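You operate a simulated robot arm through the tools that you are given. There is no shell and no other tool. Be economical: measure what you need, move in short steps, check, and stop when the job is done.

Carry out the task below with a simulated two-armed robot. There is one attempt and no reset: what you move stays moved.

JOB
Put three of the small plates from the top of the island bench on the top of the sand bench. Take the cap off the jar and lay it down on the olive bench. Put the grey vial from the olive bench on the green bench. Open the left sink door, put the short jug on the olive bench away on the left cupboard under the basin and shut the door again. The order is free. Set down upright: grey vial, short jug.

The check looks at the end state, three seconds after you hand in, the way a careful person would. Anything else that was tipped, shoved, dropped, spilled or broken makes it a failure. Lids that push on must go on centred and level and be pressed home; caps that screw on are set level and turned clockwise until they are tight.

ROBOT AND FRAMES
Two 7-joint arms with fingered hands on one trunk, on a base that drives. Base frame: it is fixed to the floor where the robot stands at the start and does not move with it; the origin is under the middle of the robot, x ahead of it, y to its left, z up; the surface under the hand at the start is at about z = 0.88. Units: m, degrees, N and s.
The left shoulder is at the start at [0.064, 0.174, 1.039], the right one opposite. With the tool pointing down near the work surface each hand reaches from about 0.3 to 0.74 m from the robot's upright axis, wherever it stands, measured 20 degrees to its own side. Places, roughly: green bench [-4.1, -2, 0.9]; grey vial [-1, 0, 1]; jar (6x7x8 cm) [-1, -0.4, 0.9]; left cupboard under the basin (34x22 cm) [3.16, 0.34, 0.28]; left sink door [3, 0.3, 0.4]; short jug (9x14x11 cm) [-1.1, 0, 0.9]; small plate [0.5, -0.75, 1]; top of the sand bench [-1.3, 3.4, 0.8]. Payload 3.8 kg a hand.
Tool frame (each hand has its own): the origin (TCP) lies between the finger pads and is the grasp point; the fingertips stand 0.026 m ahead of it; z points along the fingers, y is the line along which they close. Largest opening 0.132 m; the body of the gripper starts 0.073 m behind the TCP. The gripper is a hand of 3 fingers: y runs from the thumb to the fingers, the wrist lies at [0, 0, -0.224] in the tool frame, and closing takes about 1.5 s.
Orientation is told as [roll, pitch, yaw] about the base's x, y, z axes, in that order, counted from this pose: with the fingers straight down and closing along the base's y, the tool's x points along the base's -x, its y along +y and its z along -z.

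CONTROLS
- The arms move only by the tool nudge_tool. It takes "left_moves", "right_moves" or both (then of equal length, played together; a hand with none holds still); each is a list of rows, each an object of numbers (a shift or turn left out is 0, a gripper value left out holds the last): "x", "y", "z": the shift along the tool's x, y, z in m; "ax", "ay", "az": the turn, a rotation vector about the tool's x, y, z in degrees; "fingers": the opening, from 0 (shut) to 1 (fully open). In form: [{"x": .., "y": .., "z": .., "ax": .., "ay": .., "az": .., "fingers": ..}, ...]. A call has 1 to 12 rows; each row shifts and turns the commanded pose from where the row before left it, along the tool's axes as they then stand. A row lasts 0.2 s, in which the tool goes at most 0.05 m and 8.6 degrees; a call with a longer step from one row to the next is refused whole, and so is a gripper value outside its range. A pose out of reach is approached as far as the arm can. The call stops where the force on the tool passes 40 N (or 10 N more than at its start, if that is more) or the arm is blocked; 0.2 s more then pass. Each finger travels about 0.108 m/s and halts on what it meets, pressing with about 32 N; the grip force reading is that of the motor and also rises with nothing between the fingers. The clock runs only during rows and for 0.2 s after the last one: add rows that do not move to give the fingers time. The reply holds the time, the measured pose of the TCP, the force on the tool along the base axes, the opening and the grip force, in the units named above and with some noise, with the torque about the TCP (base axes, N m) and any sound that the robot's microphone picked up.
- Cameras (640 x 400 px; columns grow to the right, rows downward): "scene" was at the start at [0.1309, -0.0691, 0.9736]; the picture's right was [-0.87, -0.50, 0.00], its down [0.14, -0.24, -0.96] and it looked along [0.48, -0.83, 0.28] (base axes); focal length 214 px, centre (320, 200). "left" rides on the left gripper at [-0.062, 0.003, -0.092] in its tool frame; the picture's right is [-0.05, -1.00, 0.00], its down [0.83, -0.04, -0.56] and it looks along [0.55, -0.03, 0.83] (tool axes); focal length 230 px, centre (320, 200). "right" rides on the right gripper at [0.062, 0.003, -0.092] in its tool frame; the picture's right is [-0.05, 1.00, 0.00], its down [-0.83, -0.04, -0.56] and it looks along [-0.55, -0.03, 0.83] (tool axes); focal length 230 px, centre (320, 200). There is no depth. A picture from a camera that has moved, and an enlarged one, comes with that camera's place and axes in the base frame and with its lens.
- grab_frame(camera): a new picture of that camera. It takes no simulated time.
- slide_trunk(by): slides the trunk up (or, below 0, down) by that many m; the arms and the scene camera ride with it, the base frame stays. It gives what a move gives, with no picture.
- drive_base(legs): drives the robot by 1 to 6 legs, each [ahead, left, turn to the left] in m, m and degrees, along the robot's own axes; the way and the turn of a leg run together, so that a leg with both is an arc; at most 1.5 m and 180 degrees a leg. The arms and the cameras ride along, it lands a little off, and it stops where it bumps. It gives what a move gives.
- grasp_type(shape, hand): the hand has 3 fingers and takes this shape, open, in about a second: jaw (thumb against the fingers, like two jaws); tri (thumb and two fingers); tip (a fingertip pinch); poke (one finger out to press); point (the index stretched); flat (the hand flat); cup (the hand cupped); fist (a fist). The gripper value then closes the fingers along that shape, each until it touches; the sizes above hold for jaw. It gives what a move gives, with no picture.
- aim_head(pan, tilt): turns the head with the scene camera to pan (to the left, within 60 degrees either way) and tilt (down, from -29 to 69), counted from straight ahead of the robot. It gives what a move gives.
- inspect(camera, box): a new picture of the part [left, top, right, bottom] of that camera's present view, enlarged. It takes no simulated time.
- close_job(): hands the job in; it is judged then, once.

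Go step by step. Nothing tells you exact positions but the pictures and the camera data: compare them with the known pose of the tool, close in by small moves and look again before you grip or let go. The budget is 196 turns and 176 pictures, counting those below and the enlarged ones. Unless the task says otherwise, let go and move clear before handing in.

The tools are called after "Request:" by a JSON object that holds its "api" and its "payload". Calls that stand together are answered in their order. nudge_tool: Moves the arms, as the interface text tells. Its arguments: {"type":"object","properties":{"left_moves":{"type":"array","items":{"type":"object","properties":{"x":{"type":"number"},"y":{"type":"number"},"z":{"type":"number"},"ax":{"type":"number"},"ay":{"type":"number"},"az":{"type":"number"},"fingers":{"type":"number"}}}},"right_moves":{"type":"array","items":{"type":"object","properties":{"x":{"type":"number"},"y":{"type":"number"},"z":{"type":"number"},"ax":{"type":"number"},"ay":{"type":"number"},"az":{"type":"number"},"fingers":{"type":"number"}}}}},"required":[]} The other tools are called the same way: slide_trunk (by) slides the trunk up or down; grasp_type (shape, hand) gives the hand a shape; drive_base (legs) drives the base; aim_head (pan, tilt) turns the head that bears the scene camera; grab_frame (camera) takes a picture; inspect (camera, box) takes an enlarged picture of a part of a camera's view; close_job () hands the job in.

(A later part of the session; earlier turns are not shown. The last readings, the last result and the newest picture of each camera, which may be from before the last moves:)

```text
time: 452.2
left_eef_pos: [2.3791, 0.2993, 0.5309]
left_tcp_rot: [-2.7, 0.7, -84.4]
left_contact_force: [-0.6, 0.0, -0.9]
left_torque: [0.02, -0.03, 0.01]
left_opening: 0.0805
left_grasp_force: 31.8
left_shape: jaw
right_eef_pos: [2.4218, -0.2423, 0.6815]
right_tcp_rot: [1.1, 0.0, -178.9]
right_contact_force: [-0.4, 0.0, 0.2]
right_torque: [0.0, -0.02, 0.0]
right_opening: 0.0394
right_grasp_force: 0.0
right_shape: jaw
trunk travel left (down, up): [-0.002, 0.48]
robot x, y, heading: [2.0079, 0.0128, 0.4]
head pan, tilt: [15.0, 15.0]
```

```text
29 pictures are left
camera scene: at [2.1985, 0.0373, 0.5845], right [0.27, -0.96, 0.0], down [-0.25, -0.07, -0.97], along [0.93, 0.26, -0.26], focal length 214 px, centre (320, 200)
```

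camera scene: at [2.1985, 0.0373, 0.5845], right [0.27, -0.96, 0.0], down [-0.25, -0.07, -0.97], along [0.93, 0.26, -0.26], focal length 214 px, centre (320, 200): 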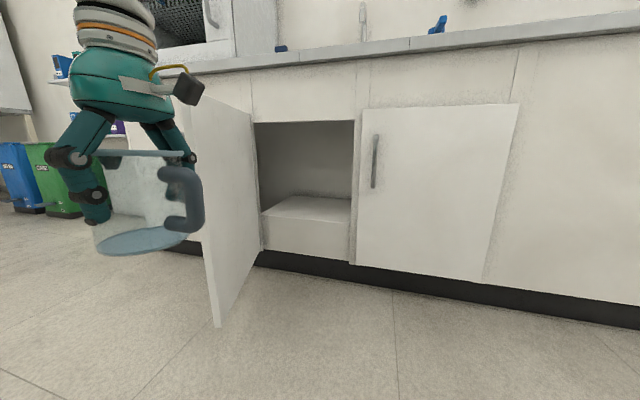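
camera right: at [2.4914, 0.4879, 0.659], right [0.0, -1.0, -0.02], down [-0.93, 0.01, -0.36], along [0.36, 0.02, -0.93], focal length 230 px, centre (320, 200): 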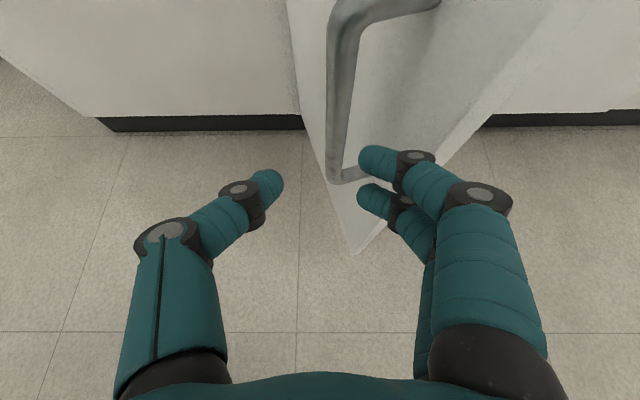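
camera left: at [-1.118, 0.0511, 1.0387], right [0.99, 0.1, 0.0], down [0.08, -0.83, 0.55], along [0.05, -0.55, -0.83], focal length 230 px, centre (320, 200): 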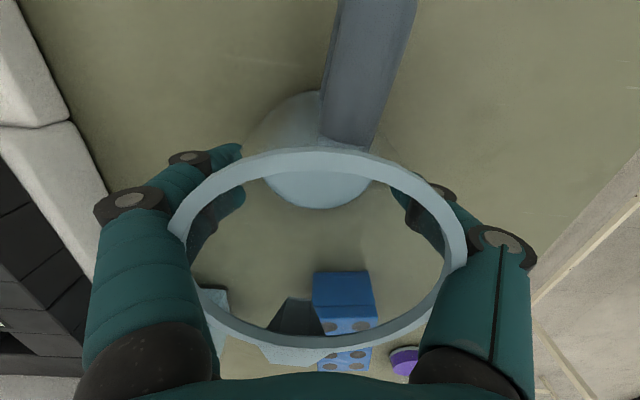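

Now I see it clearly: opening y 0.125 to 0.518, top at z of about 0.656, shelf at z of about 0.29 and about 0.3 m deep. I'll lower the jug so that it and the wrist fit under the frame, then check.

Request:
{"api": "nudge_tool", "payload": {"left_moves": [{"z": 0.035, "y": 0.02}, {"z": 0.04, "y": 0.02}, {"z": 0.04, "y": 0.02}, {"z": 0.038, "ax": -2.7}, {"x": -0.015}, {}]}}

Request:
{"api": "grab_frame", "payload": {"camera": "scene"}}

```text
time: 453.6
left_eef_pos: [2.4321, 0.2948, 0.375]
left_tcp_rot: [0.0, 0.8, -84.5]
left_contact_force: [0.4, -0.6, -1.4]
left_torque: [0.08, -0.02, 0.0]
left_opening: 0.0804
left_grasp_force: 32.1
left_shape: jaw
right_eef_pos: [2.4191, -0.2423, 0.6804]
right_tcp_rot: [1.2, -0.1, -178.9]
right_contact_force: [-0.6, -0.2, 0.1]
right_torque: [0.01, 0.02, 0.0]
right_opening: 0.0398
right_grasp_force: 0.1
right_shape: jaw
trunk travel left (down, up): [-0.002, 0.48]
robot x, y, heading: [2.0052, 0.0123, 0.6]
head pan, tilt: [15.0, 15.0]
```

```text
28 pictures are left
camera scene: at [2.1985, 0.0373, 0.5845], right [0.27, -0.96, 0.0], down [-0.25, -0.07, -0.97], along [0.93, 0.26, -0.26], focal length 214 px, centre (320, 200)
```

scene: 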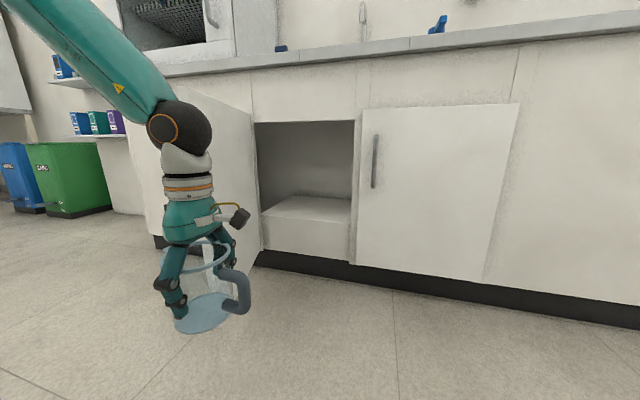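

The forearm slopes up behind the wrist, so I'll place the jug at the shelf's front with the fingers closing sideways (so I can withdraw straight back) and push it in afterwards. First I rotate the hand, which turns the handle forward, and reach out.

Request:
{"api": "nudge_tool", "payload": {"left_moves": [{"az": -8}, {"az": -8}, {"az": -8}, {"az": -8}, {"az": -8}, {"az": -8}, {"az": -8}, {"az": -8}, {"az": -8}, {"az": -8}, {"az": -4.6}, {}]}}

Request:
{"api": "nudge_tool", "payload": {"left_moves": [{"x": -0.04, "y": -0.008}, {"x": -0.04, "y": -0.008}, {"x": -0.04, "y": -0.008}, {"x": -0.04, "y": -0.008}, {}]}}

Request:
{"api": "grab_frame", "payload": {"camera": "scene"}}

```text
time: 456.2
left_eef_pos: [2.4315, 0.2922, 0.3752]
left_tcp_rot: [0.6, 0.1, 0.2]
left_contact_force: [-0.1, 0.5, -1.4]
left_torque: [-0.02, 0.05, 0.0]
left_opening: 0.0802
left_grasp_force: 32.7
left_shape: jaw
right_eef_pos: [2.4201, -0.2423, 0.6815]
right_tcp_rot: [1.2, -0.1, -178.9]
right_contact_force: [0.1, 0.1, 0.5]
right_torque: [-0.03, 0.0, 0.04]
right_opening: 0.0394
right_grasp_force: 0.1
right_shape: jaw
trunk travel left (down, up): [-0.002, 0.48]
robot x, y, heading: [2.0062, 0.0113, 0.5]
head pan, tilt: [15.0, 15.0]
```

```text
time: 457.4
left_eef_pos: [2.5909, 0.2591, 0.3732]
left_tcp_rot: [0.6, 0.1, 0.1]
left_contact_force: [0.2, -0.1, -0.8]
left_torque: [0.0, 0.02, 0.0]
left_opening: 0.0802
left_grasp_force: 31.7
left_shape: jaw
right_eef_pos: [2.4205, -0.2422, 0.6817]
right_tcp_rot: [1.2, -0.1, -178.9]
right_contact_force: [0.0, -2.0, -0.4]
right_torque: [-0.02, -0.03, 0.03]
right_opening: 0.0396
right_grasp_force: 0.1
right_shape: jaw
trunk travel left (down, up): [-0.002, 0.48]
robot x, y, heading: [2.0046, 0.0105, 0.7]
head pan, tilt: [15.0, 15.0]
```

```text
27 pictures are left
camera scene: at [2.1985, 0.0373, 0.5845], right [0.27, -0.96, 0.0], down [-0.25, -0.07, -0.97], along [0.93, 0.26, -0.26], focal length 214 px, centre (320, 200)
```

scene: 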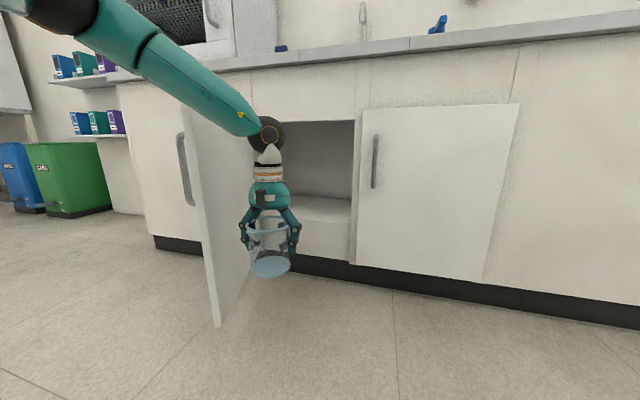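

The forearm clears the door top. I'll drive the jug up to the shelf's front edge and look again.

Request:
{"api": "nudge_tool", "payload": {"left_moves": [{"z": 0.006}, {}]}}

Request:
{"api": "drive_base", "payload": {"legs": [[0.28, 0, 0]]}}

Request:
{"api": "grab_frame", "payload": {"camera": "scene"}}

Request:
{"api": "grab_frame", "payload": {"camera": "left"}}

```text
time: 458.0
left_eef_pos: [2.5913, 0.2592, 0.3676]
left_tcp_rot: [0.8, 0.1, 0.1]
left_contact_force: [0.0, -0.8, -0.9]
left_torque: [0.0, 0.05, 0.03]
left_opening: 0.0799
left_grasp_force: 32.2
left_shape: jaw
right_eef_pos: [2.4202, -0.2429, 0.6811]
right_tcp_rot: [1.3, -0.1, -178.9]
right_contact_force: [0.2, 0.4, 0.3]
right_torque: [0.0, 0.04, -0.02]
right_opening: 0.0399
right_grasp_force: 0.1
right_shape: jaw
trunk travel left (down, up): [-0.002, 0.48]
robot x, y, heading: [2.0069, 0.0096, 0.7]
head pan, tilt: [15.0, 15.0]
```

```text
time: 459.9
left_eef_pos: [2.8659, 0.2632, 0.3671]
left_tcp_rot: [0.6, 0.1, 0.1]
left_contact_force: [0.3, -1.2, -2.0]
left_torque: [-0.01, 0.01, -0.01]
left_opening: 0.0803
left_grasp_force: 32.0
left_shape: jaw
right_eef_pos: [2.6966, -0.2388, 0.6805]
right_tcp_rot: [1.3, -0.2, -178.8]
right_contact_force: [0.3, -0.7, 0.4]
right_torque: [-0.01, -0.01, -0.02]
right_opening: 0.0396
right_grasp_force: 0.1
right_shape: jaw
trunk travel left (down, up): [-0.002, 0.48]
robot x, y, heading: [2.2802, 0.0126, 0.5]
head pan, tilt: [15.0, 15.0]
```

```text
26 pictures are left
camera scene: at [2.4739, 0.0403, 0.5845], right [0.27, -0.96, 0.0], down [-0.25, -0.07, -0.97], along [0.93, 0.26, -0.26], focal length 214 px, centre (320, 200)
```

scene: 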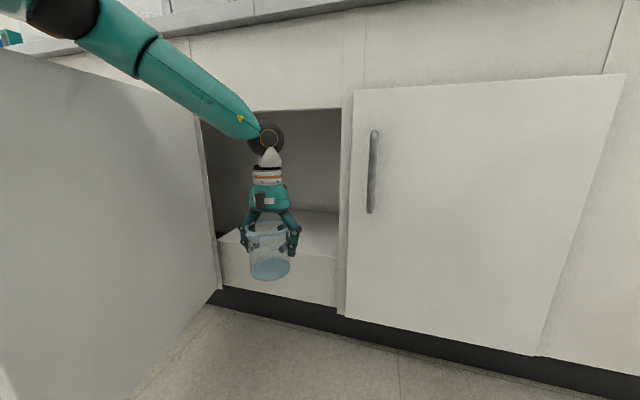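

```text
25 pictures are left
camera left: at [2.9278, 0.266, 0.4608], right [0.05, -1.0, -0.01], down [-0.83, -0.05, 0.56], along [-0.56, -0.02, -0.83], focal length 230 px, centre (320, 200)
```

left: 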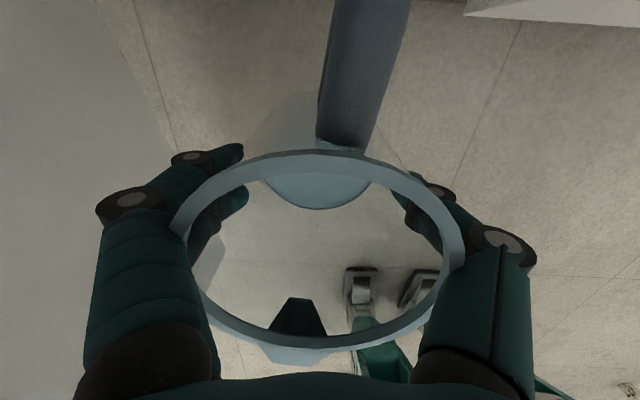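

The shelf's front edge is nearer x = 2.99. I'll stretch the arm further so the forearm flattens, then creep forward.

Request:
{"api": "nudge_tool", "payload": {"left_moves": [{"x": -0.03, "z": 0.004}, {"x": -0.03, "z": 0.004}, {"x": -0.02}, {}]}}

Request:
{"api": "drive_base", "payload": {"legs": [[0.035, 0, 0]]}}

Request:
{"api": "grab_frame", "payload": {"camera": "scene"}}

```text
time: 460.9
left_eef_pos: [2.8965, 0.2662, 0.364]
left_tcp_rot: [0.6, 0.2, 0.1]
left_contact_force: [0.8, -0.9, -1.4]
left_torque: [0.0, 0.04, 0.03]
left_opening: 0.0799
left_grasp_force: 32.3
left_shape: jaw
left hand out of reach, approached as far as the arm can: row 2, 3
right_eef_pos: [2.6959, -0.237, 0.6807]
right_tcp_rot: [1.2, -0.2, -178.9]
right_contact_force: [0.0, -0.4, 0.1]
right_torque: [-0.03, -0.03, -0.02]
right_opening: 0.0395
right_grasp_force: 0.0
right_shape: jaw
trunk travel left (down, up): [-0.002, 0.48]
robot x, y, heading: [2.2836, 0.0146, 0.5]
head pan, tilt: [15.0, 15.0]
```

```text
time: 461.8
left_eef_pos: [2.9319, 0.2676, 0.3644]
left_tcp_rot: [0.7, 0.1, 0.2]
left_contact_force: [-0.2, -0.3, -1.4]
left_torque: [-0.01, 0.02, 0.0]
left_opening: 0.0802
left_grasp_force: 31.8
left_shape: jaw
right_eef_pos: [2.7311, -0.2385, 0.6806]
right_tcp_rot: [1.2, -0.1, -178.9]
right_contact_force: [-0.6, 0.1, 0.2]
right_torque: [0.01, 0.01, -0.02]
right_opening: 0.0395
right_grasp_force: 0.0
right_shape: jaw
trunk travel left (down, up): [-0.002, 0.48]
robot x, y, heading: [2.3196, 0.0149, 0.7]
head pan, tilt: [15.0, 15.0]
```

```text
24 pictures are left
camera scene: at [2.5097, 0.0407, 0.5844], right [0.27, -0.96, 0.0], down [-0.25, -0.07, -0.97], along [0.93, 0.26, -0.26], focal length 214 px, centre (320, 200)
```

scene: 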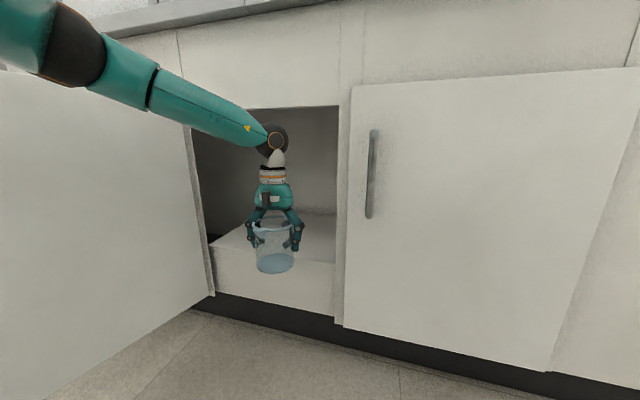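

The forearm is flatter now and fits under the frame. I'll creep in with the base.

Request:
{"api": "drive_base", "payload": {"legs": [[0.045, 0, 0]]}}

Request:
{"api": "drive_base", "payload": {"legs": [[0.04, 0, 0]]}}

Request:
{"api": "inspect", "payload": {"camera": "scene", "box": [140, 40, 400, 320]}}

```text
time: 462.7
left_eef_pos: [2.9754, 0.2674, 0.3643]
left_tcp_rot: [0.7, 0.1, 0.1]
left_contact_force: [1.0, 0.2, -0.9]
left_torque: [-0.01, 0.0, -0.03]
left_opening: 0.08
left_grasp_force: 32.2
left_shape: jaw
right_eef_pos: [2.7762, -0.2378, 0.6816]
right_tcp_rot: [1.3, -0.2, -179.0]
right_contact_force: [0.1, 0.6, -0.6]
right_torque: [0.0, 0.0, -0.01]
right_opening: 0.0396
right_grasp_force: 0.1
right_shape: jaw
trunk travel left (down, up): [-0.002, 0.48]
robot x, y, heading: [2.3639, 0.016, 0.3]
head pan, tilt: [15.0, 15.0]
```

```text
time: 463.6
left_eef_pos: [3.0163, 0.2688, 0.364]
left_tcp_rot: [0.7, 0.1, 0.2]
left_contact_force: [0.1, -0.5, -0.8]
left_torque: [0.03, 0.03, -0.03]
left_opening: 0.0797
left_grasp_force: 31.8
left_shape: jaw
right_eef_pos: [2.8173, -0.2384, 0.6824]
right_tcp_rot: [1.2, 0.0, -178.9]
right_contact_force: [-0.4, 0.3, 0.4]
right_torque: [0.04, 0.0, -0.02]
right_opening: 0.0395
right_grasp_force: 0.1
right_shape: jaw
trunk travel left (down, up): [-0.002, 0.48]
robot x, y, heading: [2.4056, 0.0155, 0.8]
head pan, tilt: [15.0, 15.0]
```

```text
1.43 times, centred on (270, 180) of scene
camera zoom: at [2.5944, 0.0417, 0.5844], right [0.27, -0.96, 0.0], down [-0.25, -0.07, -0.97], along [0.93, 0.26, -0.26], focal length 306 px, centre (391, 229)
```

zoom: 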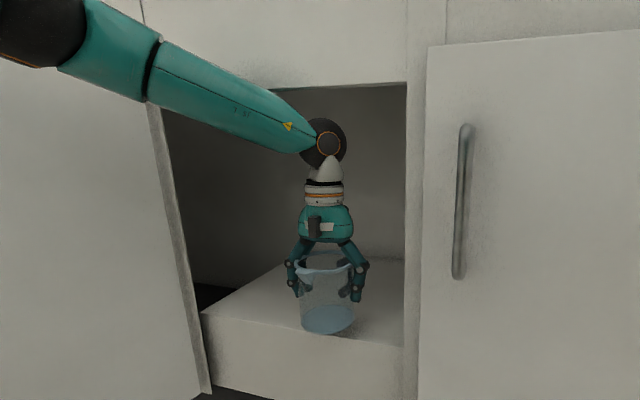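

It's inside with clearance. A bit deeper would be better, so I'll try two more small steps, watching the force.

Request:
{"api": "drive_base", "payload": {"legs": [[0.03, 0, 0]]}}

Request:
{"api": "inspect", "payload": {"camera": "scene", "box": [140, 40, 400, 320]}}

```text
time: 464.4
left_eef_pos: [3.0458, 0.2709, 0.3582]
left_tcp_rot: [0.8, 0.5, 0.2]
left_contact_force: [-1.2, 0.1, -1.0]
left_torque: [0.01, 0.05, 0.0]
left_opening: 0.08
left_grasp_force: 32.0
left_shape: jaw
right_eef_pos: [2.8488, -0.236, 0.6813]
right_tcp_rot: [1.3, -0.2, -178.9]
right_contact_force: [0.7, -0.7, 0.5]
right_torque: [-0.03, 0.02, -0.02]
right_opening: 0.0395
right_grasp_force: 0.1
right_shape: jaw
trunk travel left (down, up): [-0.002, 0.48]
robot x, y, heading: [2.4367, 0.0174, 0.8]
head pan, tilt: [15.0, 15.0]
```

```text
1.43 times, centred on (270, 180) of scene
camera zoom: at [2.6261, 0.043, 0.5839], right [0.27, -0.96, 0.0], down [-0.25, -0.07, -0.97], along [0.93, 0.26, -0.26], focal length 306 px, centre (391, 229)
```

zoom: 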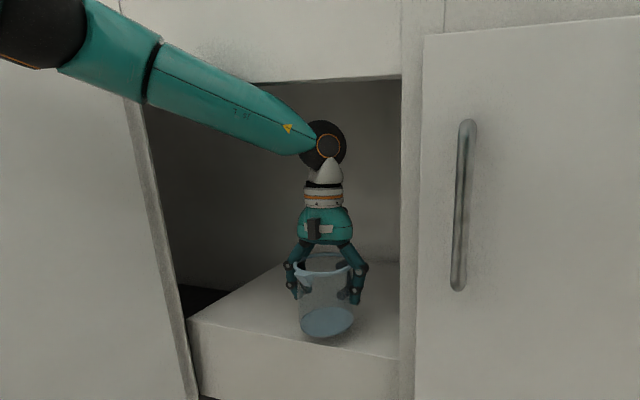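

The forearm just touches the frame, so this is deep enough: the jug is fully over the shelf. I'll lower to contact.

Request:
{"api": "nudge_tool", "payload": {"left_moves": [{"z": 0.004}, {"z": 0.003}, {"z": 0.002}, {"z": 0.002}, {}]}}

```text
time: 465.6
left_eef_pos: [3.0451, 0.2726, 0.356]
left_tcp_rot: [0.8, 0.4, 0.2]
left_contact_force: [0.2, -0.1, -1.8]
left_torque: [0.01, 0.05, 0.04]
left_opening: 0.0801
left_grasp_force: 31.7
left_shape: jaw
left hand out of reach, approached as far as the arm can: row 2
right_eef_pos: [2.8463, -0.2382, 0.6819]
right_tcp_rot: [1.2, -0.1, -178.9]
right_contact_force: [0.6, 0.6, 0.0]
right_torque: [0.01, 0.04, 0.02]
right_opening: 0.0396
right_grasp_force: 0.1
right_shape: jaw
trunk travel left (down, up): [-0.002, 0.48]
robot x, y, heading: [2.4329, 0.0173, 0.6]
head pan, tilt: [15.0, 15.0]
```

Request:
{"api": "nudge_tool", "payload": {"left_moves": [{"z": 0.004}, {"z": 0.004}, {"z": 0.003}, {}]}}

Request:
{"api": "inspect", "payload": {"camera": "scene", "box": [220, 180, 340, 290]}}

```text
time: 466.6
left_eef_pos: [3.0442, 0.2781, 0.3506]
left_tcp_rot: [0.7, 0.5, 0.2]
left_contact_force: [-0.4, -0.3, -0.6]
left_torque: [0.0, 0.02, 0.02]
left_opening: 0.0802
left_grasp_force: 32.2
left_shape: jaw
left hand out of reach, approached as far as the arm can: row 1, 2
right_eef_pos: [2.8466, -0.237, 0.6817]
right_tcp_rot: [1.2, -0.1, -178.9]
right_contact_force: [-0.2, 0.0, -0.2]
right_torque: [0.0, -0.03, 0.0]
right_opening: 0.0396
right_grasp_force: 0.1
right_shape: jaw
trunk travel left (down, up): [-0.002, 0.48]
robot x, y, heading: [2.4277, 0.0144, 0.9]
head pan, tilt: [15.0, 15.0]
```

```text
3.64 times, centred on (280, 235) of scene
camera zoom: at [2.6247, 0.0421, 0.5845], right [0.27, -0.96, 0.0], down [-0.25, -0.07, -0.97], along [0.93, 0.26, -0.26], focal length 780 px, centre (466, 73)
```

zoom: 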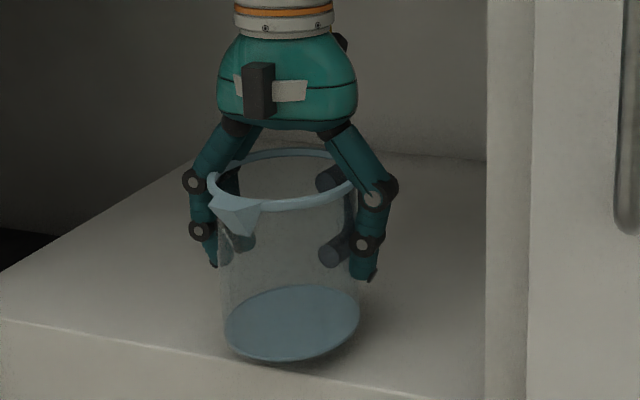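

Request:
{"api": "nudge_tool", "payload": {"left_moves": [{"z": 0.004}, {"z": 0.004}, {"z": 0.003}, {}]}}

```text
time: 467.6
left_eef_pos: [3.0456, 0.2845, 0.342]
left_tcp_rot: [0.8, 0.4, 0.3]
left_contact_force: [0.0, -0.2, -1.1]
left_torque: [0.01, 0.04, 0.01]
left_opening: 0.08
left_grasp_force: 31.6
left_shape: jaw
left hand out of reach, approached as far as the arm can: row 1, 2
right_eef_pos: [2.8478, -0.2368, 0.683]
right_tcp_rot: [1.2, -0.1, -178.9]
right_contact_force: [-0.1, 0.6, -0.6]
right_torque: [0.0, 0.0, 0.0]
right_opening: 0.0397
right_grasp_force: 0.1
right_shape: jaw
trunk travel left (down, up): [-0.002, 0.48]
robot x, y, heading: [2.436, 0.0165, 0.7]
head pan, tilt: [15.0, 15.0]
```

Request:
{"api": "inspect", "payload": {"camera": "scene", "box": [220, 180, 340, 290]}}

```text
3.64 times, centred on (280, 235) of scene
camera zoom: at [2.6247, 0.0421, 0.5845], right [0.27, -0.96, 0.0], down [-0.25, -0.07, -0.97], along [0.93, 0.26, -0.26], focal length 780 px, centre (466, 73)
```

zoom: 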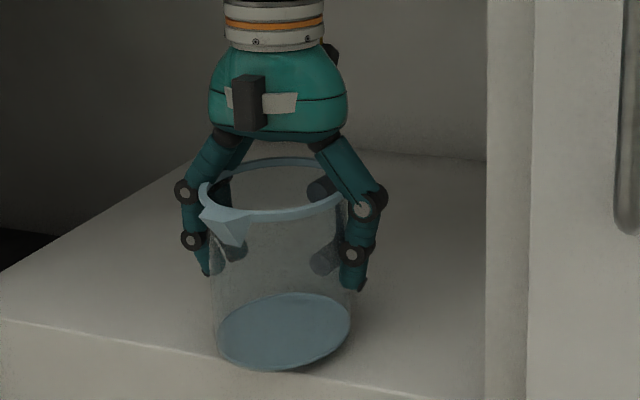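

Still a few millimetres up, with the jug's front just at the shelf edge. Since the arm is lower now, I can go in a bit further before setting down.

Request:
{"api": "drive_base", "payload": {"legs": [[0.03, 0, 0]]}}

Request:
{"api": "nudge_tool", "payload": {"left_moves": [{"z": 0.004}, {"z": 0.004}, {"z": 0.003}, {}]}}

```text
time: 468.4
left_eef_pos: [3.0755, 0.2856, 0.3422]
left_tcp_rot: [0.7, 0.5, 0.2]
left_contact_force: [-0.1, 0.7, -0.7]
left_torque: [0.0, 0.03, -0.02]
left_opening: 0.0801
left_grasp_force: 31.7
left_shape: jaw
right_eef_pos: [2.8761, -0.2362, 0.6814]
right_tcp_rot: [1.1, -0.1, -178.8]
right_contact_force: [0.4, 0.0, 0.1]
right_torque: [-0.02, 0.04, 0.01]
right_opening: 0.0397
right_grasp_force: 0.0
right_shape: jaw
trunk travel left (down, up): [-0.002, 0.48]
robot x, y, heading: [2.4637, 0.0182, 0.8]
head pan, tilt: [15.0, 15.0]
```

```text
time: 469.4
left_eef_pos: [3.0744, 0.2875, 0.3365]
left_tcp_rot: [0.8, 0.4, 0.2]
left_contact_force: [0.1, -0.2, -0.9]
left_torque: [0.04, 0.04, 0.01]
left_opening: 0.08
left_grasp_force: 32.1
left_shape: jaw
left hand out of reach, approached as far as the arm can: row 2
right_eef_pos: [2.8766, -0.2358, 0.6819]
right_tcp_rot: [1.3, 0.0, -178.9]
right_contact_force: [-0.7, 0.0, -0.3]
right_torque: [0.01, 0.0, 0.02]
right_opening: 0.0395
right_grasp_force: 0.1
right_shape: jaw
trunk travel left (down, up): [-0.002, 0.48]
robot x, y, heading: [2.464, 0.0163, 0.8]
head pan, tilt: [15.0, 15.0]
```

Request:
{"api": "nudge_tool", "payload": {"left_moves": [{"z": 0.004}, {"z": 0.004}, {"z": 0.004}, {}]}}

Request:
{"api": "inspect", "payload": {"camera": "scene", "box": [220, 180, 340, 290]}}

```text
time: 470.4
left_eef_pos: [3.0731, 0.2897, 0.3355]
left_tcp_rot: [0.7, 0.2, 0.2]
left_contact_force: [0.3, -1.9, 16.8]
left_torque: [-0.36, -0.05, -0.04]
left_opening: 0.0799
left_grasp_force: 32.0
left_shape: jaw
left hand out of reach, approached as far as the arm can: row 1, 3
right_eef_pos: [2.8756, -0.2374, 0.6822]
right_tcp_rot: [1.1, 0.0, -178.9]
right_contact_force: [-0.8, -0.1, 0.1]
right_torque: [-0.03, 0.02, 0.0]
right_opening: 0.0395
right_grasp_force: 0.0
right_shape: jaw
trunk travel left (down, up): [-0.002, 0.48]
robot x, y, heading: [2.4614, 0.0155, 0.5]
head pan, tilt: [15.0, 15.0]
```

```text
3.64 times, centred on (280, 235) of scene
camera zoom: at [2.653, 0.0422, 0.5847], right [0.27, -0.96, 0.0], down [-0.25, -0.07, -0.97], along [0.93, 0.26, -0.26], focal length 780 px, centre (466, 73)
```

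zoom: 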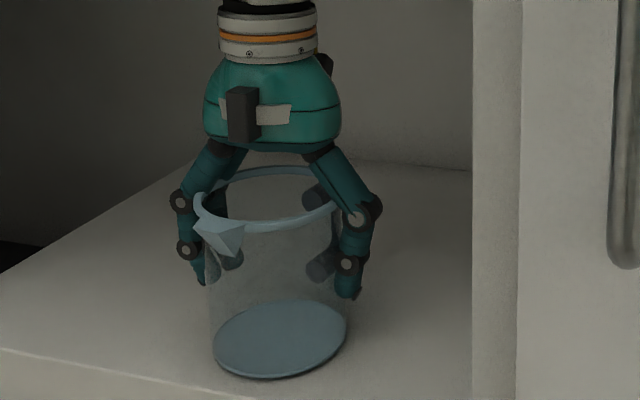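

The jug stands on the shelf, fully in. I'll relieve the pressure and open the fingers wide.

Request:
{"api": "nudge_tool", "payload": {"left_moves": [{"z": -0.003}, {"fingers": 0.7}, {"fingers": 0.85}, {"fingers": 1.0}, {}, {}]}}

Request:
{"api": "inspect", "payload": {"camera": "scene", "box": [220, 180, 340, 290]}}

Request:
{"api": "grab_frame", "payload": {"camera": "left"}}

```text
time: 471.8
left_eef_pos: [3.0735, 0.2903, 0.335]
left_tcp_rot: [0.9, 0.4, 0.2]
left_contact_force: [-0.3, -0.9, 2.5]
left_torque: [-0.05, -0.06, 0.0]
left_opening: 0.1315
left_grasp_force: 0.1
left_shape: jaw
right_eef_pos: [2.8755, -0.2372, 0.6816]
right_tcp_rot: [1.3, 0.0, -178.8]
right_contact_force: [-1.2, 0.2, 0.3]
right_torque: [0.02, -0.02, 0.0]
right_opening: 0.0394
right_grasp_force: 0.0
right_shape: jaw
trunk travel left (down, up): [-0.002, 0.48]
robot x, y, heading: [2.4595, 0.0175, 0.7]
head pan, tilt: [15.0, 15.0]
```

```text
3.64 times, centred on (280, 235) of scene
camera zoom: at [2.6535, 0.0425, 0.5845], right [0.27, -0.96, 0.0], down [-0.25, -0.07, -0.97], along [0.93, 0.26, -0.26], focal length 780 px, centre (466, 73)
```

zoom: 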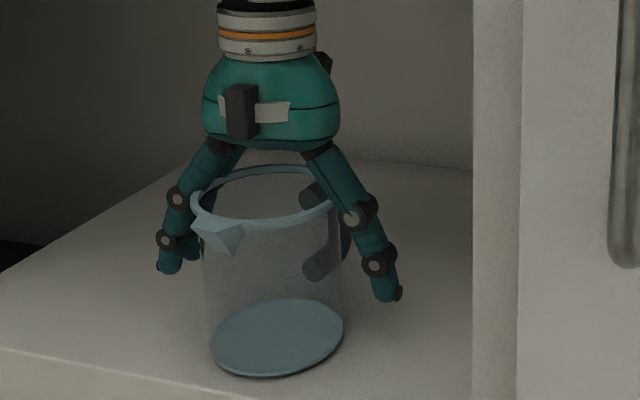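

```text
17 pictures are left
camera left: at [3.1363, 0.2928, 0.4287], right [0.06, -1.0, -0.02], down [-0.83, -0.06, 0.56], along [-0.56, -0.02, -0.83], focal length 230 px, centre (320, 200)
```

left: 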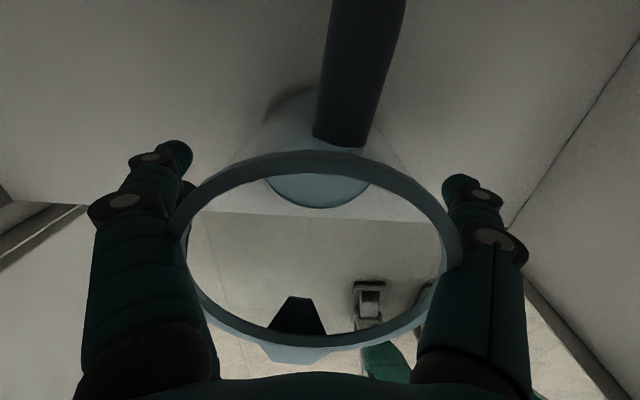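

The fingers are open on both sides. I'll rise a few millimetres and draw back a little with the base, then check that the jug stays put.

Request:
{"api": "nudge_tool", "payload": {"left_moves": [{"z": -0.006}, {}]}}

Request:
{"api": "drive_base", "payload": {"legs": [[-0.03, 0, 0]]}}

Request:
{"api": "inspect", "payload": {"camera": "scene", "box": [200, 160, 360, 300]}}

```text
time: 472.3
left_eef_pos: [3.0666, 0.2913, 0.3332]
left_tcp_rot: [0.9, 1.5, -0.1]
left_contact_force: [9.1, -1.7, 46.4]
left_torque: [0.42, 0.45, -0.13]
left_opening: 0.1313
left_grasp_force: 0.1
left_shape: jaw
right_eef_pos: [2.8757, -0.2332, 0.6819]
right_tcp_rot: [1.3, -0.2, -178.8]
right_contact_force: [0.1, -0.6, 0.3]
right_torque: [0.02, -0.01, -0.04]
right_opening: 0.0396
right_grasp_force: 0.1
right_shape: jaw
trunk travel left (down, up): [-0.002, 0.48]
robot x, y, heading: [2.4622, 0.0149, 0.7]
head pan, tilt: [15.0, 15.0]
stopped in row 2 (left hand): the force on the tool passed its limit at 47 N (the readings are from after the stop); the commanded pose is now the measured one
```

```text
time: 473.1
left_eef_pos: [3.0356, 0.2906, 0.3354]
left_tcp_rot: [1.1, 1.2, -0.2]
left_contact_force: [-2.4, -1.0, 8.3]
left_torque: [0.05, -0.11, -0.02]
left_opening: 0.1314
left_grasp_force: 0.1
left_shape: jaw
right_eef_pos: [2.8447, -0.237, 0.6822]
right_tcp_rot: [1.1, 0.1, -178.8]
right_contact_force: [-0.2, -0.3, -0.5]
right_torque: [0.03, 0.02, 0.0]
right_opening: 0.0395
right_grasp_force: 0.0
right_shape: jaw
trunk travel left (down, up): [-0.002, 0.48]
robot x, y, heading: [2.4308, 0.0142, 0.7]
head pan, tilt: [15.0, 15.0]
```

```text
2.86 times, centred on (280, 230) of scene
camera zoom: at [2.6218, 0.0421, 0.5846], right [0.27, -0.96, 0.0], down [-0.25, -0.07, -0.97], along [0.93, 0.26, -0.26], focal length 613 px, centre (434, 114)
```

zoom: 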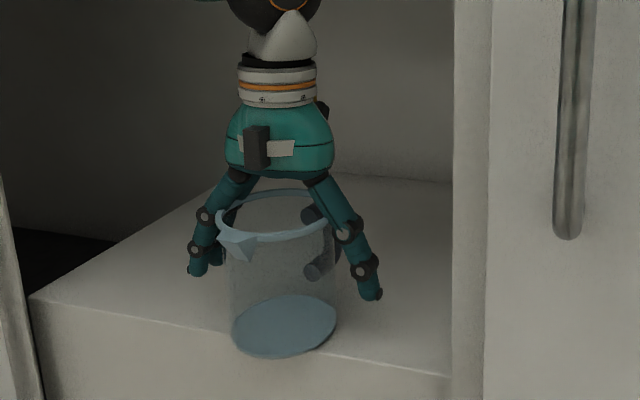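

Lifting there pressed the forearm against the frame and the hand onto the rim, so the jug came back with me to the shelf's edge. Here I have room to rise, so I'll lift off the rim first.

Request:
{"api": "nudge_tool", "payload": {"left_moves": [{"z": -0.005}, {"z": -0.005}, {"z": -0.003}, {}]}}

```text
time: 474.1
left_eef_pos: [3.0352, 0.2904, 0.3479]
left_tcp_rot: [1.1, 1.4, 0.0]
left_contact_force: [0.1, 0.3, 0.1]
left_torque: [0.0, -0.01, 0.02]
left_opening: 0.1317
left_grasp_force: 0.1
left_shape: jaw
right_eef_pos: [2.8448, -0.2363, 0.682]
right_tcp_rot: [1.1, -0.1, -178.8]
right_contact_force: [0.3, -0.3, -0.3]
right_torque: [0.0, -0.01, -0.02]
right_opening: 0.0393
right_grasp_force: 0.0
right_shape: jaw
trunk travel left (down, up): [-0.002, 0.48]
robot x, y, heading: [2.4305, 0.0133, 0.5]
head pan, tilt: [15.0, 15.0]
```

Free now. I'll draw back 4 cm and check.

Request:
{"api": "drive_base", "payload": {"legs": [[-0.04, 0, 0]]}}

Request:
{"api": "inspect", "payload": {"camera": "scene", "box": [200, 160, 360, 300]}}

```text
time: 475.0
left_eef_pos: [2.996, 0.2909, 0.3482]
left_tcp_rot: [1.1, 1.5, 0.1]
left_contact_force: [-0.1, 1.5, -0.4]
left_torque: [-0.02, -0.01, -0.01]
left_opening: 0.1319
left_grasp_force: 0.1
left_shape: jaw
right_eef_pos: [2.8063, -0.2365, 0.6826]
right_tcp_rot: [1.2, -0.1, -178.7]
right_contact_force: [-0.1, -0.4, 0.4]
right_torque: [-0.03, -0.01, -0.02]
right_opening: 0.0399
right_grasp_force: 0.0
right_shape: jaw
trunk travel left (down, up): [-0.002, 0.48]
robot x, y, heading: [2.3907, 0.0117, 0.9]
head pan, tilt: [15.0, 15.0]
```

```text
2.86 times, centred on (280, 230) of scene
camera zoom: at [2.5823, 0.0419, 0.5845], right [0.27, -0.96, 0.0], down [-0.25, -0.07, -0.97], along [0.93, 0.26, -0.26], focal length 613 px, centre (434, 114)
```

zoom: 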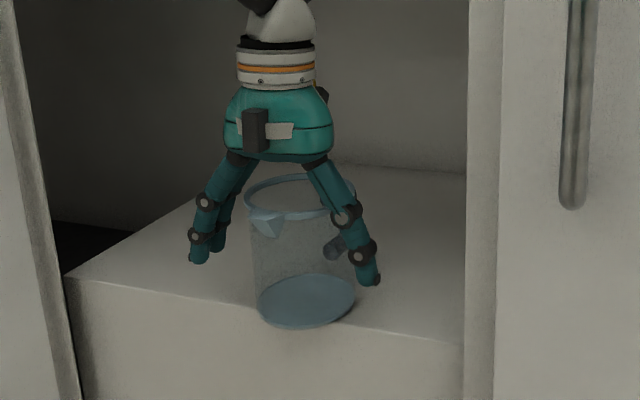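

The jug stays put. It's too far forward, though, so I'll back out, pitch the hand so the fingertips lead, and push the jug deeper from low on its front.

Request:
{"api": "drive_base", "payload": {"legs": [[-0.18, 0, 0]]}}

Request:
{"api": "nudge_tool", "payload": {"left_moves": [{"ay": -7.5, "fingers": 0.35}, {"ay": -7.5}, {"ay": -7.5}, {"ay": -7.5}, {"ay": -7.5}, {"ay": -7.5}, {"ay": -7}, {}]}}

Request:
{"api": "grab_frame", "payload": {"camera": "scene"}}

```text
time: 476.5
left_eef_pos: [2.8128, 0.2888, 0.349]
left_tcp_rot: [1.1, 1.3, 0.3]
left_contact_force: [-0.1, -0.1, -0.7]
left_torque: [0.0, 0.01, -0.01]
left_opening: 0.1318
left_grasp_force: 0.1
left_shape: jaw
right_eef_pos: [2.6263, -0.2378, 0.6817]
right_tcp_rot: [1.2, -0.1, -178.4]
right_contact_force: [0.2, -1.0, -0.1]
right_torque: [0.01, 0.02, -0.01]
right_opening: 0.0395
right_grasp_force: 0.1
right_shape: jaw
trunk travel left (down, up): [-0.002, 0.48]
robot x, y, heading: [2.2051, 0.0134, 0.9]
head pan, tilt: [15.0, 15.0]
```

```text
time: 478.3
left_eef_pos: [2.8213, 0.2762, 0.3558]
left_tcp_rot: [0.4, -42.2, -1.0]
left_contact_force: [-0.5, 0.0, 0.6]
left_torque: [-0.02, 0.0, 0.02]
left_opening: 0.0466
left_grasp_force: 0.1
left_shape: jaw
left hand out of reach, approached as far as the arm can: row 6, 7
right_eef_pos: [2.6252, -0.2381, 0.6816]
right_tcp_rot: [1.1, -0.1, -178.5]
right_contact_force: [0.0, 0.2, -0.7]
right_torque: [-0.01, -0.01, -0.03]
right_opening: 0.0398
right_grasp_force: 0.1
right_shape: jaw
trunk travel left (down, up): [-0.002, 0.48]
robot x, y, heading: [2.2068, 0.0136, 1.2]
head pan, tilt: [15.0, 15.0]
```

```text
14 pictures are left
camera scene: at [2.4011, 0.0396, 0.5845], right [0.28, -0.96, 0.0], down [-0.25, -0.07, -0.97], along [0.93, 0.27, -0.26], focal length 214 px, centre (320, 200)
```

scene: 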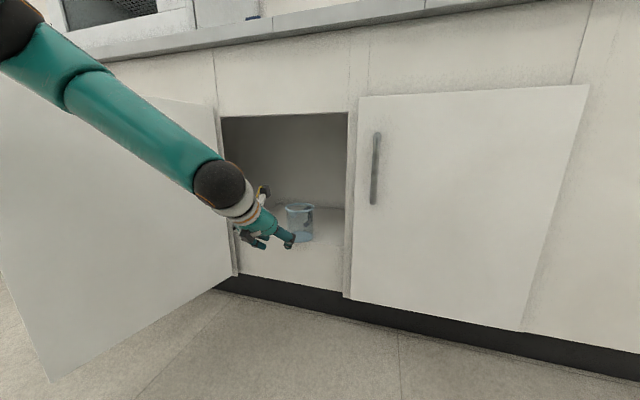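

The hand is pitched well and the jug stands behind. I'll lower the tips a bit, align in y, and drive up to the jug.

Request:
{"api": "nudge_tool", "payload": {"left_moves": [{"z": 0.0185, "x": 0.0168, "y": 0.01}, {}]}}

Request:
{"api": "drive_base", "payload": {"legs": [[0.12, 0, 0]]}}

Request:
{"api": "grab_frame", "payload": {"camera": "left"}}

```text
time: 478.9
left_eef_pos: [2.8261, 0.288, 0.3352]
left_tcp_rot: [0.6, -41.7, -1.0]
left_contact_force: [0.5, 0.1, -0.4]
left_torque: [0.03, 0.03, 0.03]
left_opening: 0.0463
left_grasp_force: 0.1
left_shape: jaw
left hand out of reach, approached as far as the arm can: row 1
right_eef_pos: [2.6262, -0.2381, 0.6821]
right_tcp_rot: [1.3, -0.1, -178.5]
right_contact_force: [-0.2, 0.3, -0.3]
right_torque: [0.02, 0.01, 0.02]
right_opening: 0.0398
right_grasp_force: 0.1
right_shape: jaw
trunk travel left (down, up): [-0.002, 0.48]
robot x, y, heading: [2.2098, 0.0133, 1.0]
head pan, tilt: [15.0, 15.0]
```

```text
time: 480.2
left_eef_pos: [2.9473, 0.2886, 0.3354]
left_tcp_rot: [0.6, -41.7, -1.1]
left_contact_force: [0.4, -0.1, -0.3]
left_torque: [0.0, 0.01, 0.02]
left_opening: 0.0465
left_grasp_force: 0.0
left_shape: jaw
right_eef_pos: [2.7465, -0.2355, 0.6814]
right_tcp_rot: [1.2, -0.1, -178.6]
right_contact_force: [-0.2, 0.1, 0.1]
right_torque: [-0.05, 0.01, 0.01]
right_opening: 0.0399
right_grasp_force: 0.1
right_shape: jaw
trunk travel left (down, up): [-0.002, 0.48]
robot x, y, heading: [2.3339, 0.013, 1.0]
head pan, tilt: [15.0, 15.0]
```

```text
13 pictures are left
camera left: at [2.9321, 0.2913, 0.4455], right [0.03, -1.0, 0.03], down [-0.99, -0.03, -0.14], along [0.14, -0.02, -0.99], focal length 230 px, centre (320, 200)
```

left: 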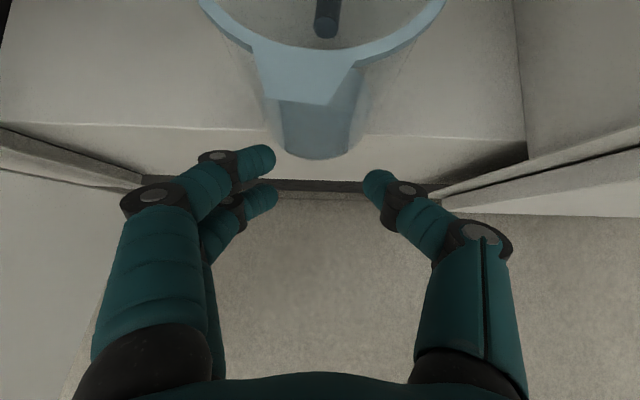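

Perfectly aligned with the jug's front. Now I push it in.

Request:
{"api": "drive_base", "payload": {"legs": [[0.07, 0, 0]]}}

Request:
{"api": "grab_frame", "payload": {"camera": "left"}}

```text
time: 481.2
left_eef_pos: [3.0168, 0.2923, 0.3354]
left_tcp_rot: [0.6, -41.6, -0.9]
left_contact_force: [0.3, 0.0, -0.3]
left_torque: [0.02, 0.02, 0.02]
left_opening: 0.0468
left_grasp_force: 0.0
left_shape: jaw
right_eef_pos: [2.8176, -0.2351, 0.6814]
right_tcp_rot: [1.1, -0.1, -178.4]
right_contact_force: [-0.2, 0.5, 0.4]
right_torque: [-0.01, 0.01, -0.03]
right_opening: 0.0396
right_grasp_force: 0.1
right_shape: jaw
trunk travel left (down, up): [-0.002, 0.48]
robot x, y, heading: [2.3965, 0.0163, 1.2]
head pan, tilt: [15.0, 15.0]
```

```text
12 pictures are left
camera left: at [3.0017, 0.2938, 0.4455], right [0.03, -1.0, 0.03], down [-0.99, -0.03, -0.14], along [0.14, -0.02, -0.99], focal length 230 px, centre (320, 200)
```

left: 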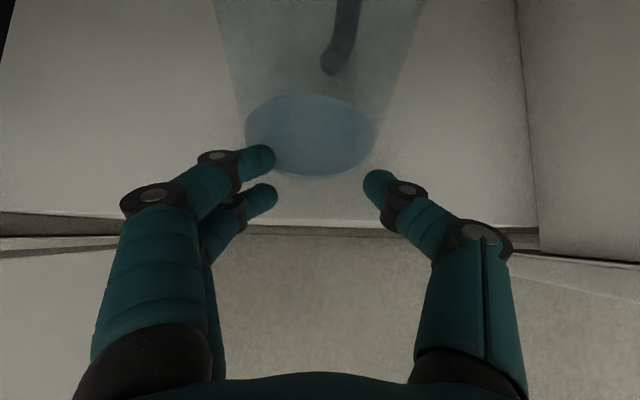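

The jug slid in to about 3.5 cm behind the shelf edge. One more push, then check with the scene camera.

Request:
{"api": "drive_base", "payload": {"legs": [[0.055, 0, 0]]}}

Request:
{"api": "inspect", "payload": {"camera": "scene", "box": [180, 100, 380, 300]}}

```text
time: 482.1
left_eef_pos: [3.0706, 0.2919, 0.3339]
left_tcp_rot: [0.6, -41.6, -1.1]
left_contact_force: [-0.5, 1.4, -0.7]
left_torque: [0.01, 0.01, 0.01]
left_opening: 0.0461
left_grasp_force: 0.0
left_shape: jaw
right_eef_pos: [2.8718, -0.2332, 0.6822]
right_tcp_rot: [1.1, -0.1, -178.4]
right_contact_force: [0.4, -0.6, -0.3]
right_torque: [0.0, 0.0, 0.02]
right_opening: 0.0395
right_grasp_force: 0.0
right_shape: jaw
trunk travel left (down, up): [-0.002, 0.48]
robot x, y, heading: [2.4593, 0.015, 1.1]
head pan, tilt: [15.0, 15.0]
```

```text
2.00 times, centred on (280, 200) of scene
camera zoom: at [2.6472, 0.0442, 0.5845], right [0.28, -0.96, 0.0], down [-0.25, -0.07, -0.97], along [0.93, 0.27, -0.26], focal length 429 px, centre (400, 200)
```

zoom: 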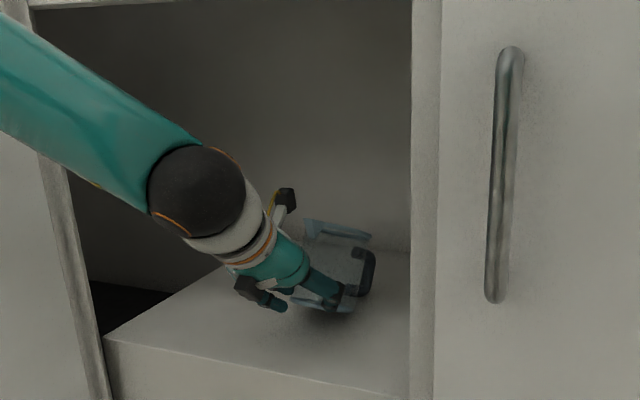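

I can't judge the jug's posture behind the hand, so I'll draw the hand back and look.

Request:
{"api": "drive_base", "payload": {"legs": [[-0.2, 0, 0]]}}

Request:
{"api": "inspect", "payload": {"camera": "scene", "box": [220, 120, 380, 280]}}

```text
time: 483.7
left_eef_pos: [2.8713, 0.2913, 0.3349]
left_tcp_rot: [0.6, -41.6, -0.6]
left_contact_force: [0.1, -0.1, -0.7]
left_torque: [0.0, -0.03, -0.01]
left_opening: 0.0466
left_grasp_force: 0.0
left_shape: jaw
right_eef_pos: [2.6742, -0.235, 0.6819]
right_tcp_rot: [1.2, -0.1, -178.0]
right_contact_force: [-0.2, -0.5, 0.1]
right_torque: [-0.02, 0.02, 0.02]
right_opening: 0.0396
right_grasp_force: 0.1
right_shape: jaw
trunk travel left (down, up): [-0.002, 0.48]
robot x, y, heading: [2.2563, 0.0131, 1.5]
head pan, tilt: [15.0, 15.0]
```

```text
2.50 times, centred on (300, 200) of scene
camera zoom: at [2.449, 0.041, 0.5845], right [0.28, -0.96, 0.0], down [-0.25, -0.07, -0.97], along [0.93, 0.27, -0.26], focal length 536 px, centre (370, 200)
```

zoom: 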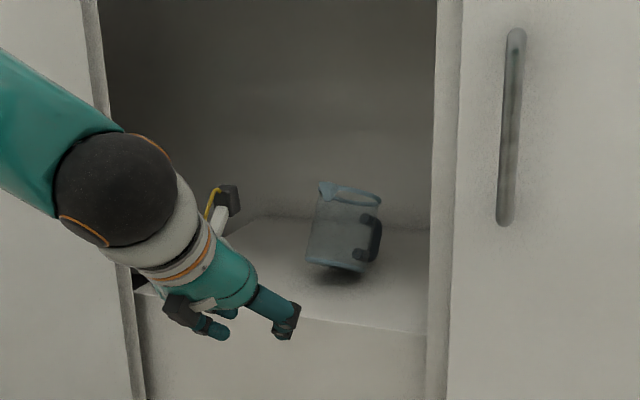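

The jug looks tilted. I'll let it settle for a moment and look more closely.

Request:
{"api": "nudge_tool", "payload": {"left_moves": [{}, {}, {}, {}, {}]}}

Request:
{"api": "inspect", "payload": {"camera": "scene", "box": [270, 150, 350, 220]}}

```text
time: 484.9
left_eef_pos: [2.8717, 0.29, 0.3346]
left_tcp_rot: [0.5, -41.6, -0.6]
left_contact_force: [-0.3, -0.1, 0.0]
left_torque: [0.0, -0.02, 0.01]
left_opening: 0.0466
left_grasp_force: 0.1
left_shape: jaw
right_eef_pos: [2.6757, -0.2349, 0.6809]
right_tcp_rot: [1.2, -0.2, -178.2]
right_contact_force: [-0.1, 0.2, 0.5]
right_torque: [0.01, 0.05, -0.03]
right_opening: 0.0395
right_grasp_force: 0.0
right_shape: jaw
trunk travel left (down, up): [-0.002, 0.48]
robot x, y, heading: [2.2589, 0.0115, 1.3]
head pan, tilt: [15.0, 15.0]
```

```text
5.71 times, centred on (310, 185) of scene
camera zoom: at [2.4491, 0.041, 0.5845], right [0.28, -0.96, 0.0], down [-0.25, -0.07, -0.97], along [0.93, 0.27, -0.26], focal length 1226 px, centre (377, 286)
```

zoom: 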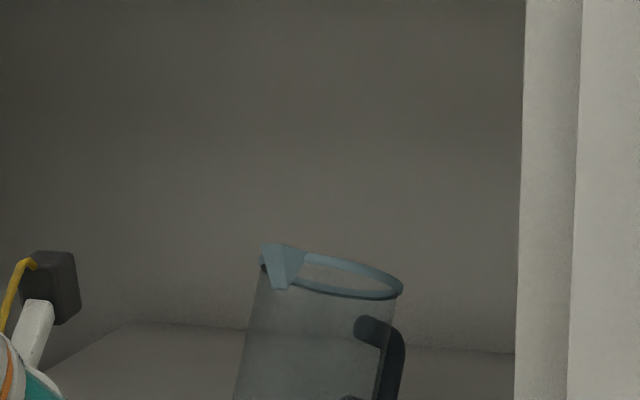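

The jug leans back onto its handle. I'll right it by pressing down on the raised spout side: raise the hand outside, pitch it flatter, then reach over the rim.

Request:
{"api": "nudge_tool", "payload": {"left_moves": [{"z": -0.03, "x": -0.027}, {"z": -0.03, "x": -0.027}, {"z": -0.029, "x": -0.026}, {"ay": -8, "fingers": 0.1}, {"ay": -8}, {"ay": -8}, {}]}}

```text
time: 486.5
left_eef_pos: [2.8936, 0.2901, 0.4986]
left_tcp_rot: [0.0, -57.1, -1.0]
left_contact_force: [0.5, 0.0, -0.5]
left_torque: [-0.01, -0.03, 0.03]
left_opening: 0.0135
left_grasp_force: 0.1
left_shape: jaw
left hand out of reach, approached as far as the arm can: row 5, 6
right_eef_pos: [2.6752, -0.2345, 0.6826]
right_tcp_rot: [1.2, -0.1, -178.0]
right_contact_force: [-0.6, 0.1, -0.1]
right_torque: [-0.02, 0.04, 0.01]
right_opening: 0.0397
right_grasp_force: 0.0
right_shape: jaw
trunk travel left (down, up): [-0.002, 0.48]
robot x, y, heading: [2.2562, 0.0139, 1.4]
head pan, tilt: [15.0, 15.0]
```

Request:
{"api": "drive_base", "payload": {"legs": [[0.15, 0, 0]]}}

Request:
{"api": "grab_frame", "payload": {"camera": "left"}}

```text
time: 487.9
left_eef_pos: [3.0399, 0.2975, 0.4971]
left_tcp_rot: [0.2, -57.0, -0.9]
left_contact_force: [0.0, -0.2, -1.2]
left_torque: [0.0, -0.01, -0.02]
left_opening: 0.0135
left_grasp_force: 0.0
left_shape: jaw
right_eef_pos: [2.8236, -0.2303, 0.6812]
right_tcp_rot: [1.1, 0.0, -177.9]
right_contact_force: [0.4, 0.3, -0.9]
right_torque: [0.0, -0.02, 0.01]
right_opening: 0.0396
right_grasp_force: 0.0
right_shape: jaw
trunk travel left (down, up): [-0.002, 0.48]
robot x, y, heading: [2.4087, 0.0163, 1.9]
head pan, tilt: [15.0, 15.0]
```

```text
8 pictures are left
camera left: at [2.9967, 0.3002, 0.5999], right [0.02, -1.0, 0.04], down [-0.92, -0.03, -0.39], along [0.4, -0.03, -0.92], focal length 230 px, centre (320, 200)
```

left: 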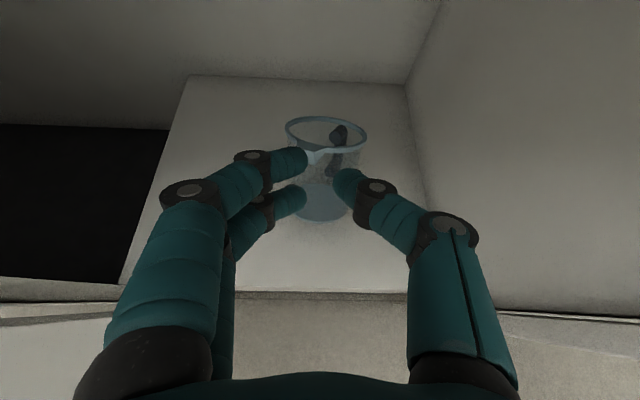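

The jug leans back about 15°, base at (3.135, 0.29), which is a good depth. I'll move the fingertips over the spout side of the rim and press down gently.

Request:
{"api": "drive_base", "payload": {"legs": [[0.052, 0, 0]]}}

Request:
{"api": "nudge_tool", "payload": {"left_moves": [{"z": 0.0136, "x": 0.021}, {"z": 0.0136, "x": 0.021}, {"z": 0.0027, "x": 0.0042}, {"z": 0.0027, "x": 0.0042}, {}]}}

```text
time: 488.8
left_eef_pos: [3.0924, 0.2984, 0.4972]
left_tcp_rot: [0.0, -57.0, -0.9]
left_contact_force: [0.3, -0.1, -0.4]
left_torque: [-0.01, -0.02, 0.02]
left_opening: 0.0136
left_grasp_force: 0.1
left_shape: jaw
right_eef_pos: [2.8755, -0.2289, 0.6821]
right_tcp_rot: [1.2, 0.0, -178.0]
right_contact_force: [0.7, 0.4, -0.1]
right_torque: [0.01, 0.01, 0.01]
right_opening: 0.0396
right_grasp_force: 0.1
right_shape: jaw
trunk travel left (down, up): [-0.002, 0.48]
robot x, y, heading: [2.4573, 0.0188, 1.4]
head pan, tilt: [15.0, 15.0]
```

```text
time: 490.0
left_eef_pos: [3.0932, 0.2961, 0.4926]
left_tcp_rot: [0.1, -56.5, -0.9]
left_contact_force: [0.9, -0.2, -0.8]
left_torque: [-0.03, 0.0, 0.01]
left_opening: 0.0134
left_grasp_force: 0.0
left_shape: jaw
left hand out of reach, approached as far as the arm can: row 1, 2, 3, 4
right_eef_pos: [2.8753, -0.2293, 0.6816]
right_tcp_rot: [1.2, 0.0, -178.1]
right_contact_force: [-0.4, 1.1, 1.2]
right_torque: [-0.03, 0.01, 0.0]
right_opening: 0.0396
right_grasp_force: 0.1
right_shape: jaw
trunk travel left (down, up): [-0.002, 0.48]
robot x, y, heading: [2.4583, 0.0181, 1.6]
head pan, tilt: [15.0, 15.0]
```

The flat pitch blocks the downward motion. I'll lower while steepening the hand a little.

Request:
{"api": "nudge_tool", "payload": {"left_moves": [{"ay": 4, "z": 0.012, "x": 0.016}, {"ay": 4, "z": 0.013, "x": 0.0151}, {"ay": 4, "z": 0.0141, "x": 0.0141}, {}]}}

```text
time: 491.0
left_eef_pos: [3.0989, 0.2973, 0.4339]
left_tcp_rot: [0.1, -45.1, -0.8]
left_contact_force: [-0.1, 0.2, 0.6]
left_torque: [-0.04, 0.0, 0.02]
left_opening: 0.0135
left_grasp_force: 0.1
left_shape: jaw
right_eef_pos: [2.8752, -0.2292, 0.6819]
right_tcp_rot: [1.2, 0.0, -178.0]
right_contact_force: [0.4, -0.5, -0.5]
right_torque: [0.04, 0.0, 0.0]
right_opening: 0.0396
right_grasp_force: 0.1
right_shape: jaw
trunk travel left (down, up): [-0.002, 0.48]
robot x, y, heading: [2.4566, 0.0203, 1.5]
head pan, tilt: [15.0, 15.0]
```

Request:
{"api": "nudge_tool", "payload": {"left_moves": [{"ay": 1.5, "z": 0.0042, "x": 0.0042}, {"ay": 1.5, "z": 0.0042, "x": 0.0042}, {"z": 0.0042, "x": 0.0042}, {}]}}

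Request:
{"api": "grab_frame", "payload": {"camera": "left"}}

```text
time: 492.0
left_eef_pos: [3.0971, 0.2982, 0.4147]
left_tcp_rot: [0.1, -42.1, -0.8]
left_contact_force: [0.3, 0.1, 0.2]
left_torque: [-0.03, 0.01, 0.01]
left_opening: 0.0132
left_grasp_force: 0.1
left_shape: jaw
right_eef_pos: [2.8764, -0.2291, 0.6825]
right_tcp_rot: [1.2, 0.0, -178.0]
right_contact_force: [0.2, 0.5, -0.4]
right_torque: [-0.01, -0.01, 0.02]
right_opening: 0.0395
right_grasp_force: 0.1
right_shape: jaw
trunk travel left (down, up): [-0.002, 0.48]
robot x, y, heading: [2.4572, 0.0161, 1.5]
head pan, tilt: [15.0, 15.0]
```

```text
7 pictures are left
camera left: at [3.0816, 0.3015, 0.5254], right [0.03, -1.0, 0.03], down [-0.99, -0.03, -0.14], along [0.14, -0.03, -0.99], focal length 230 px, centre (320, 200)
```

left: 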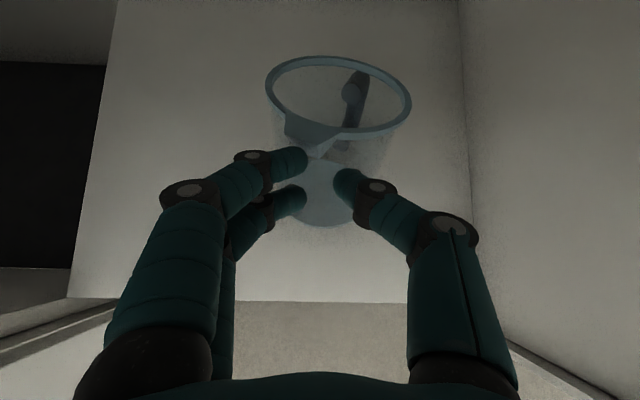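

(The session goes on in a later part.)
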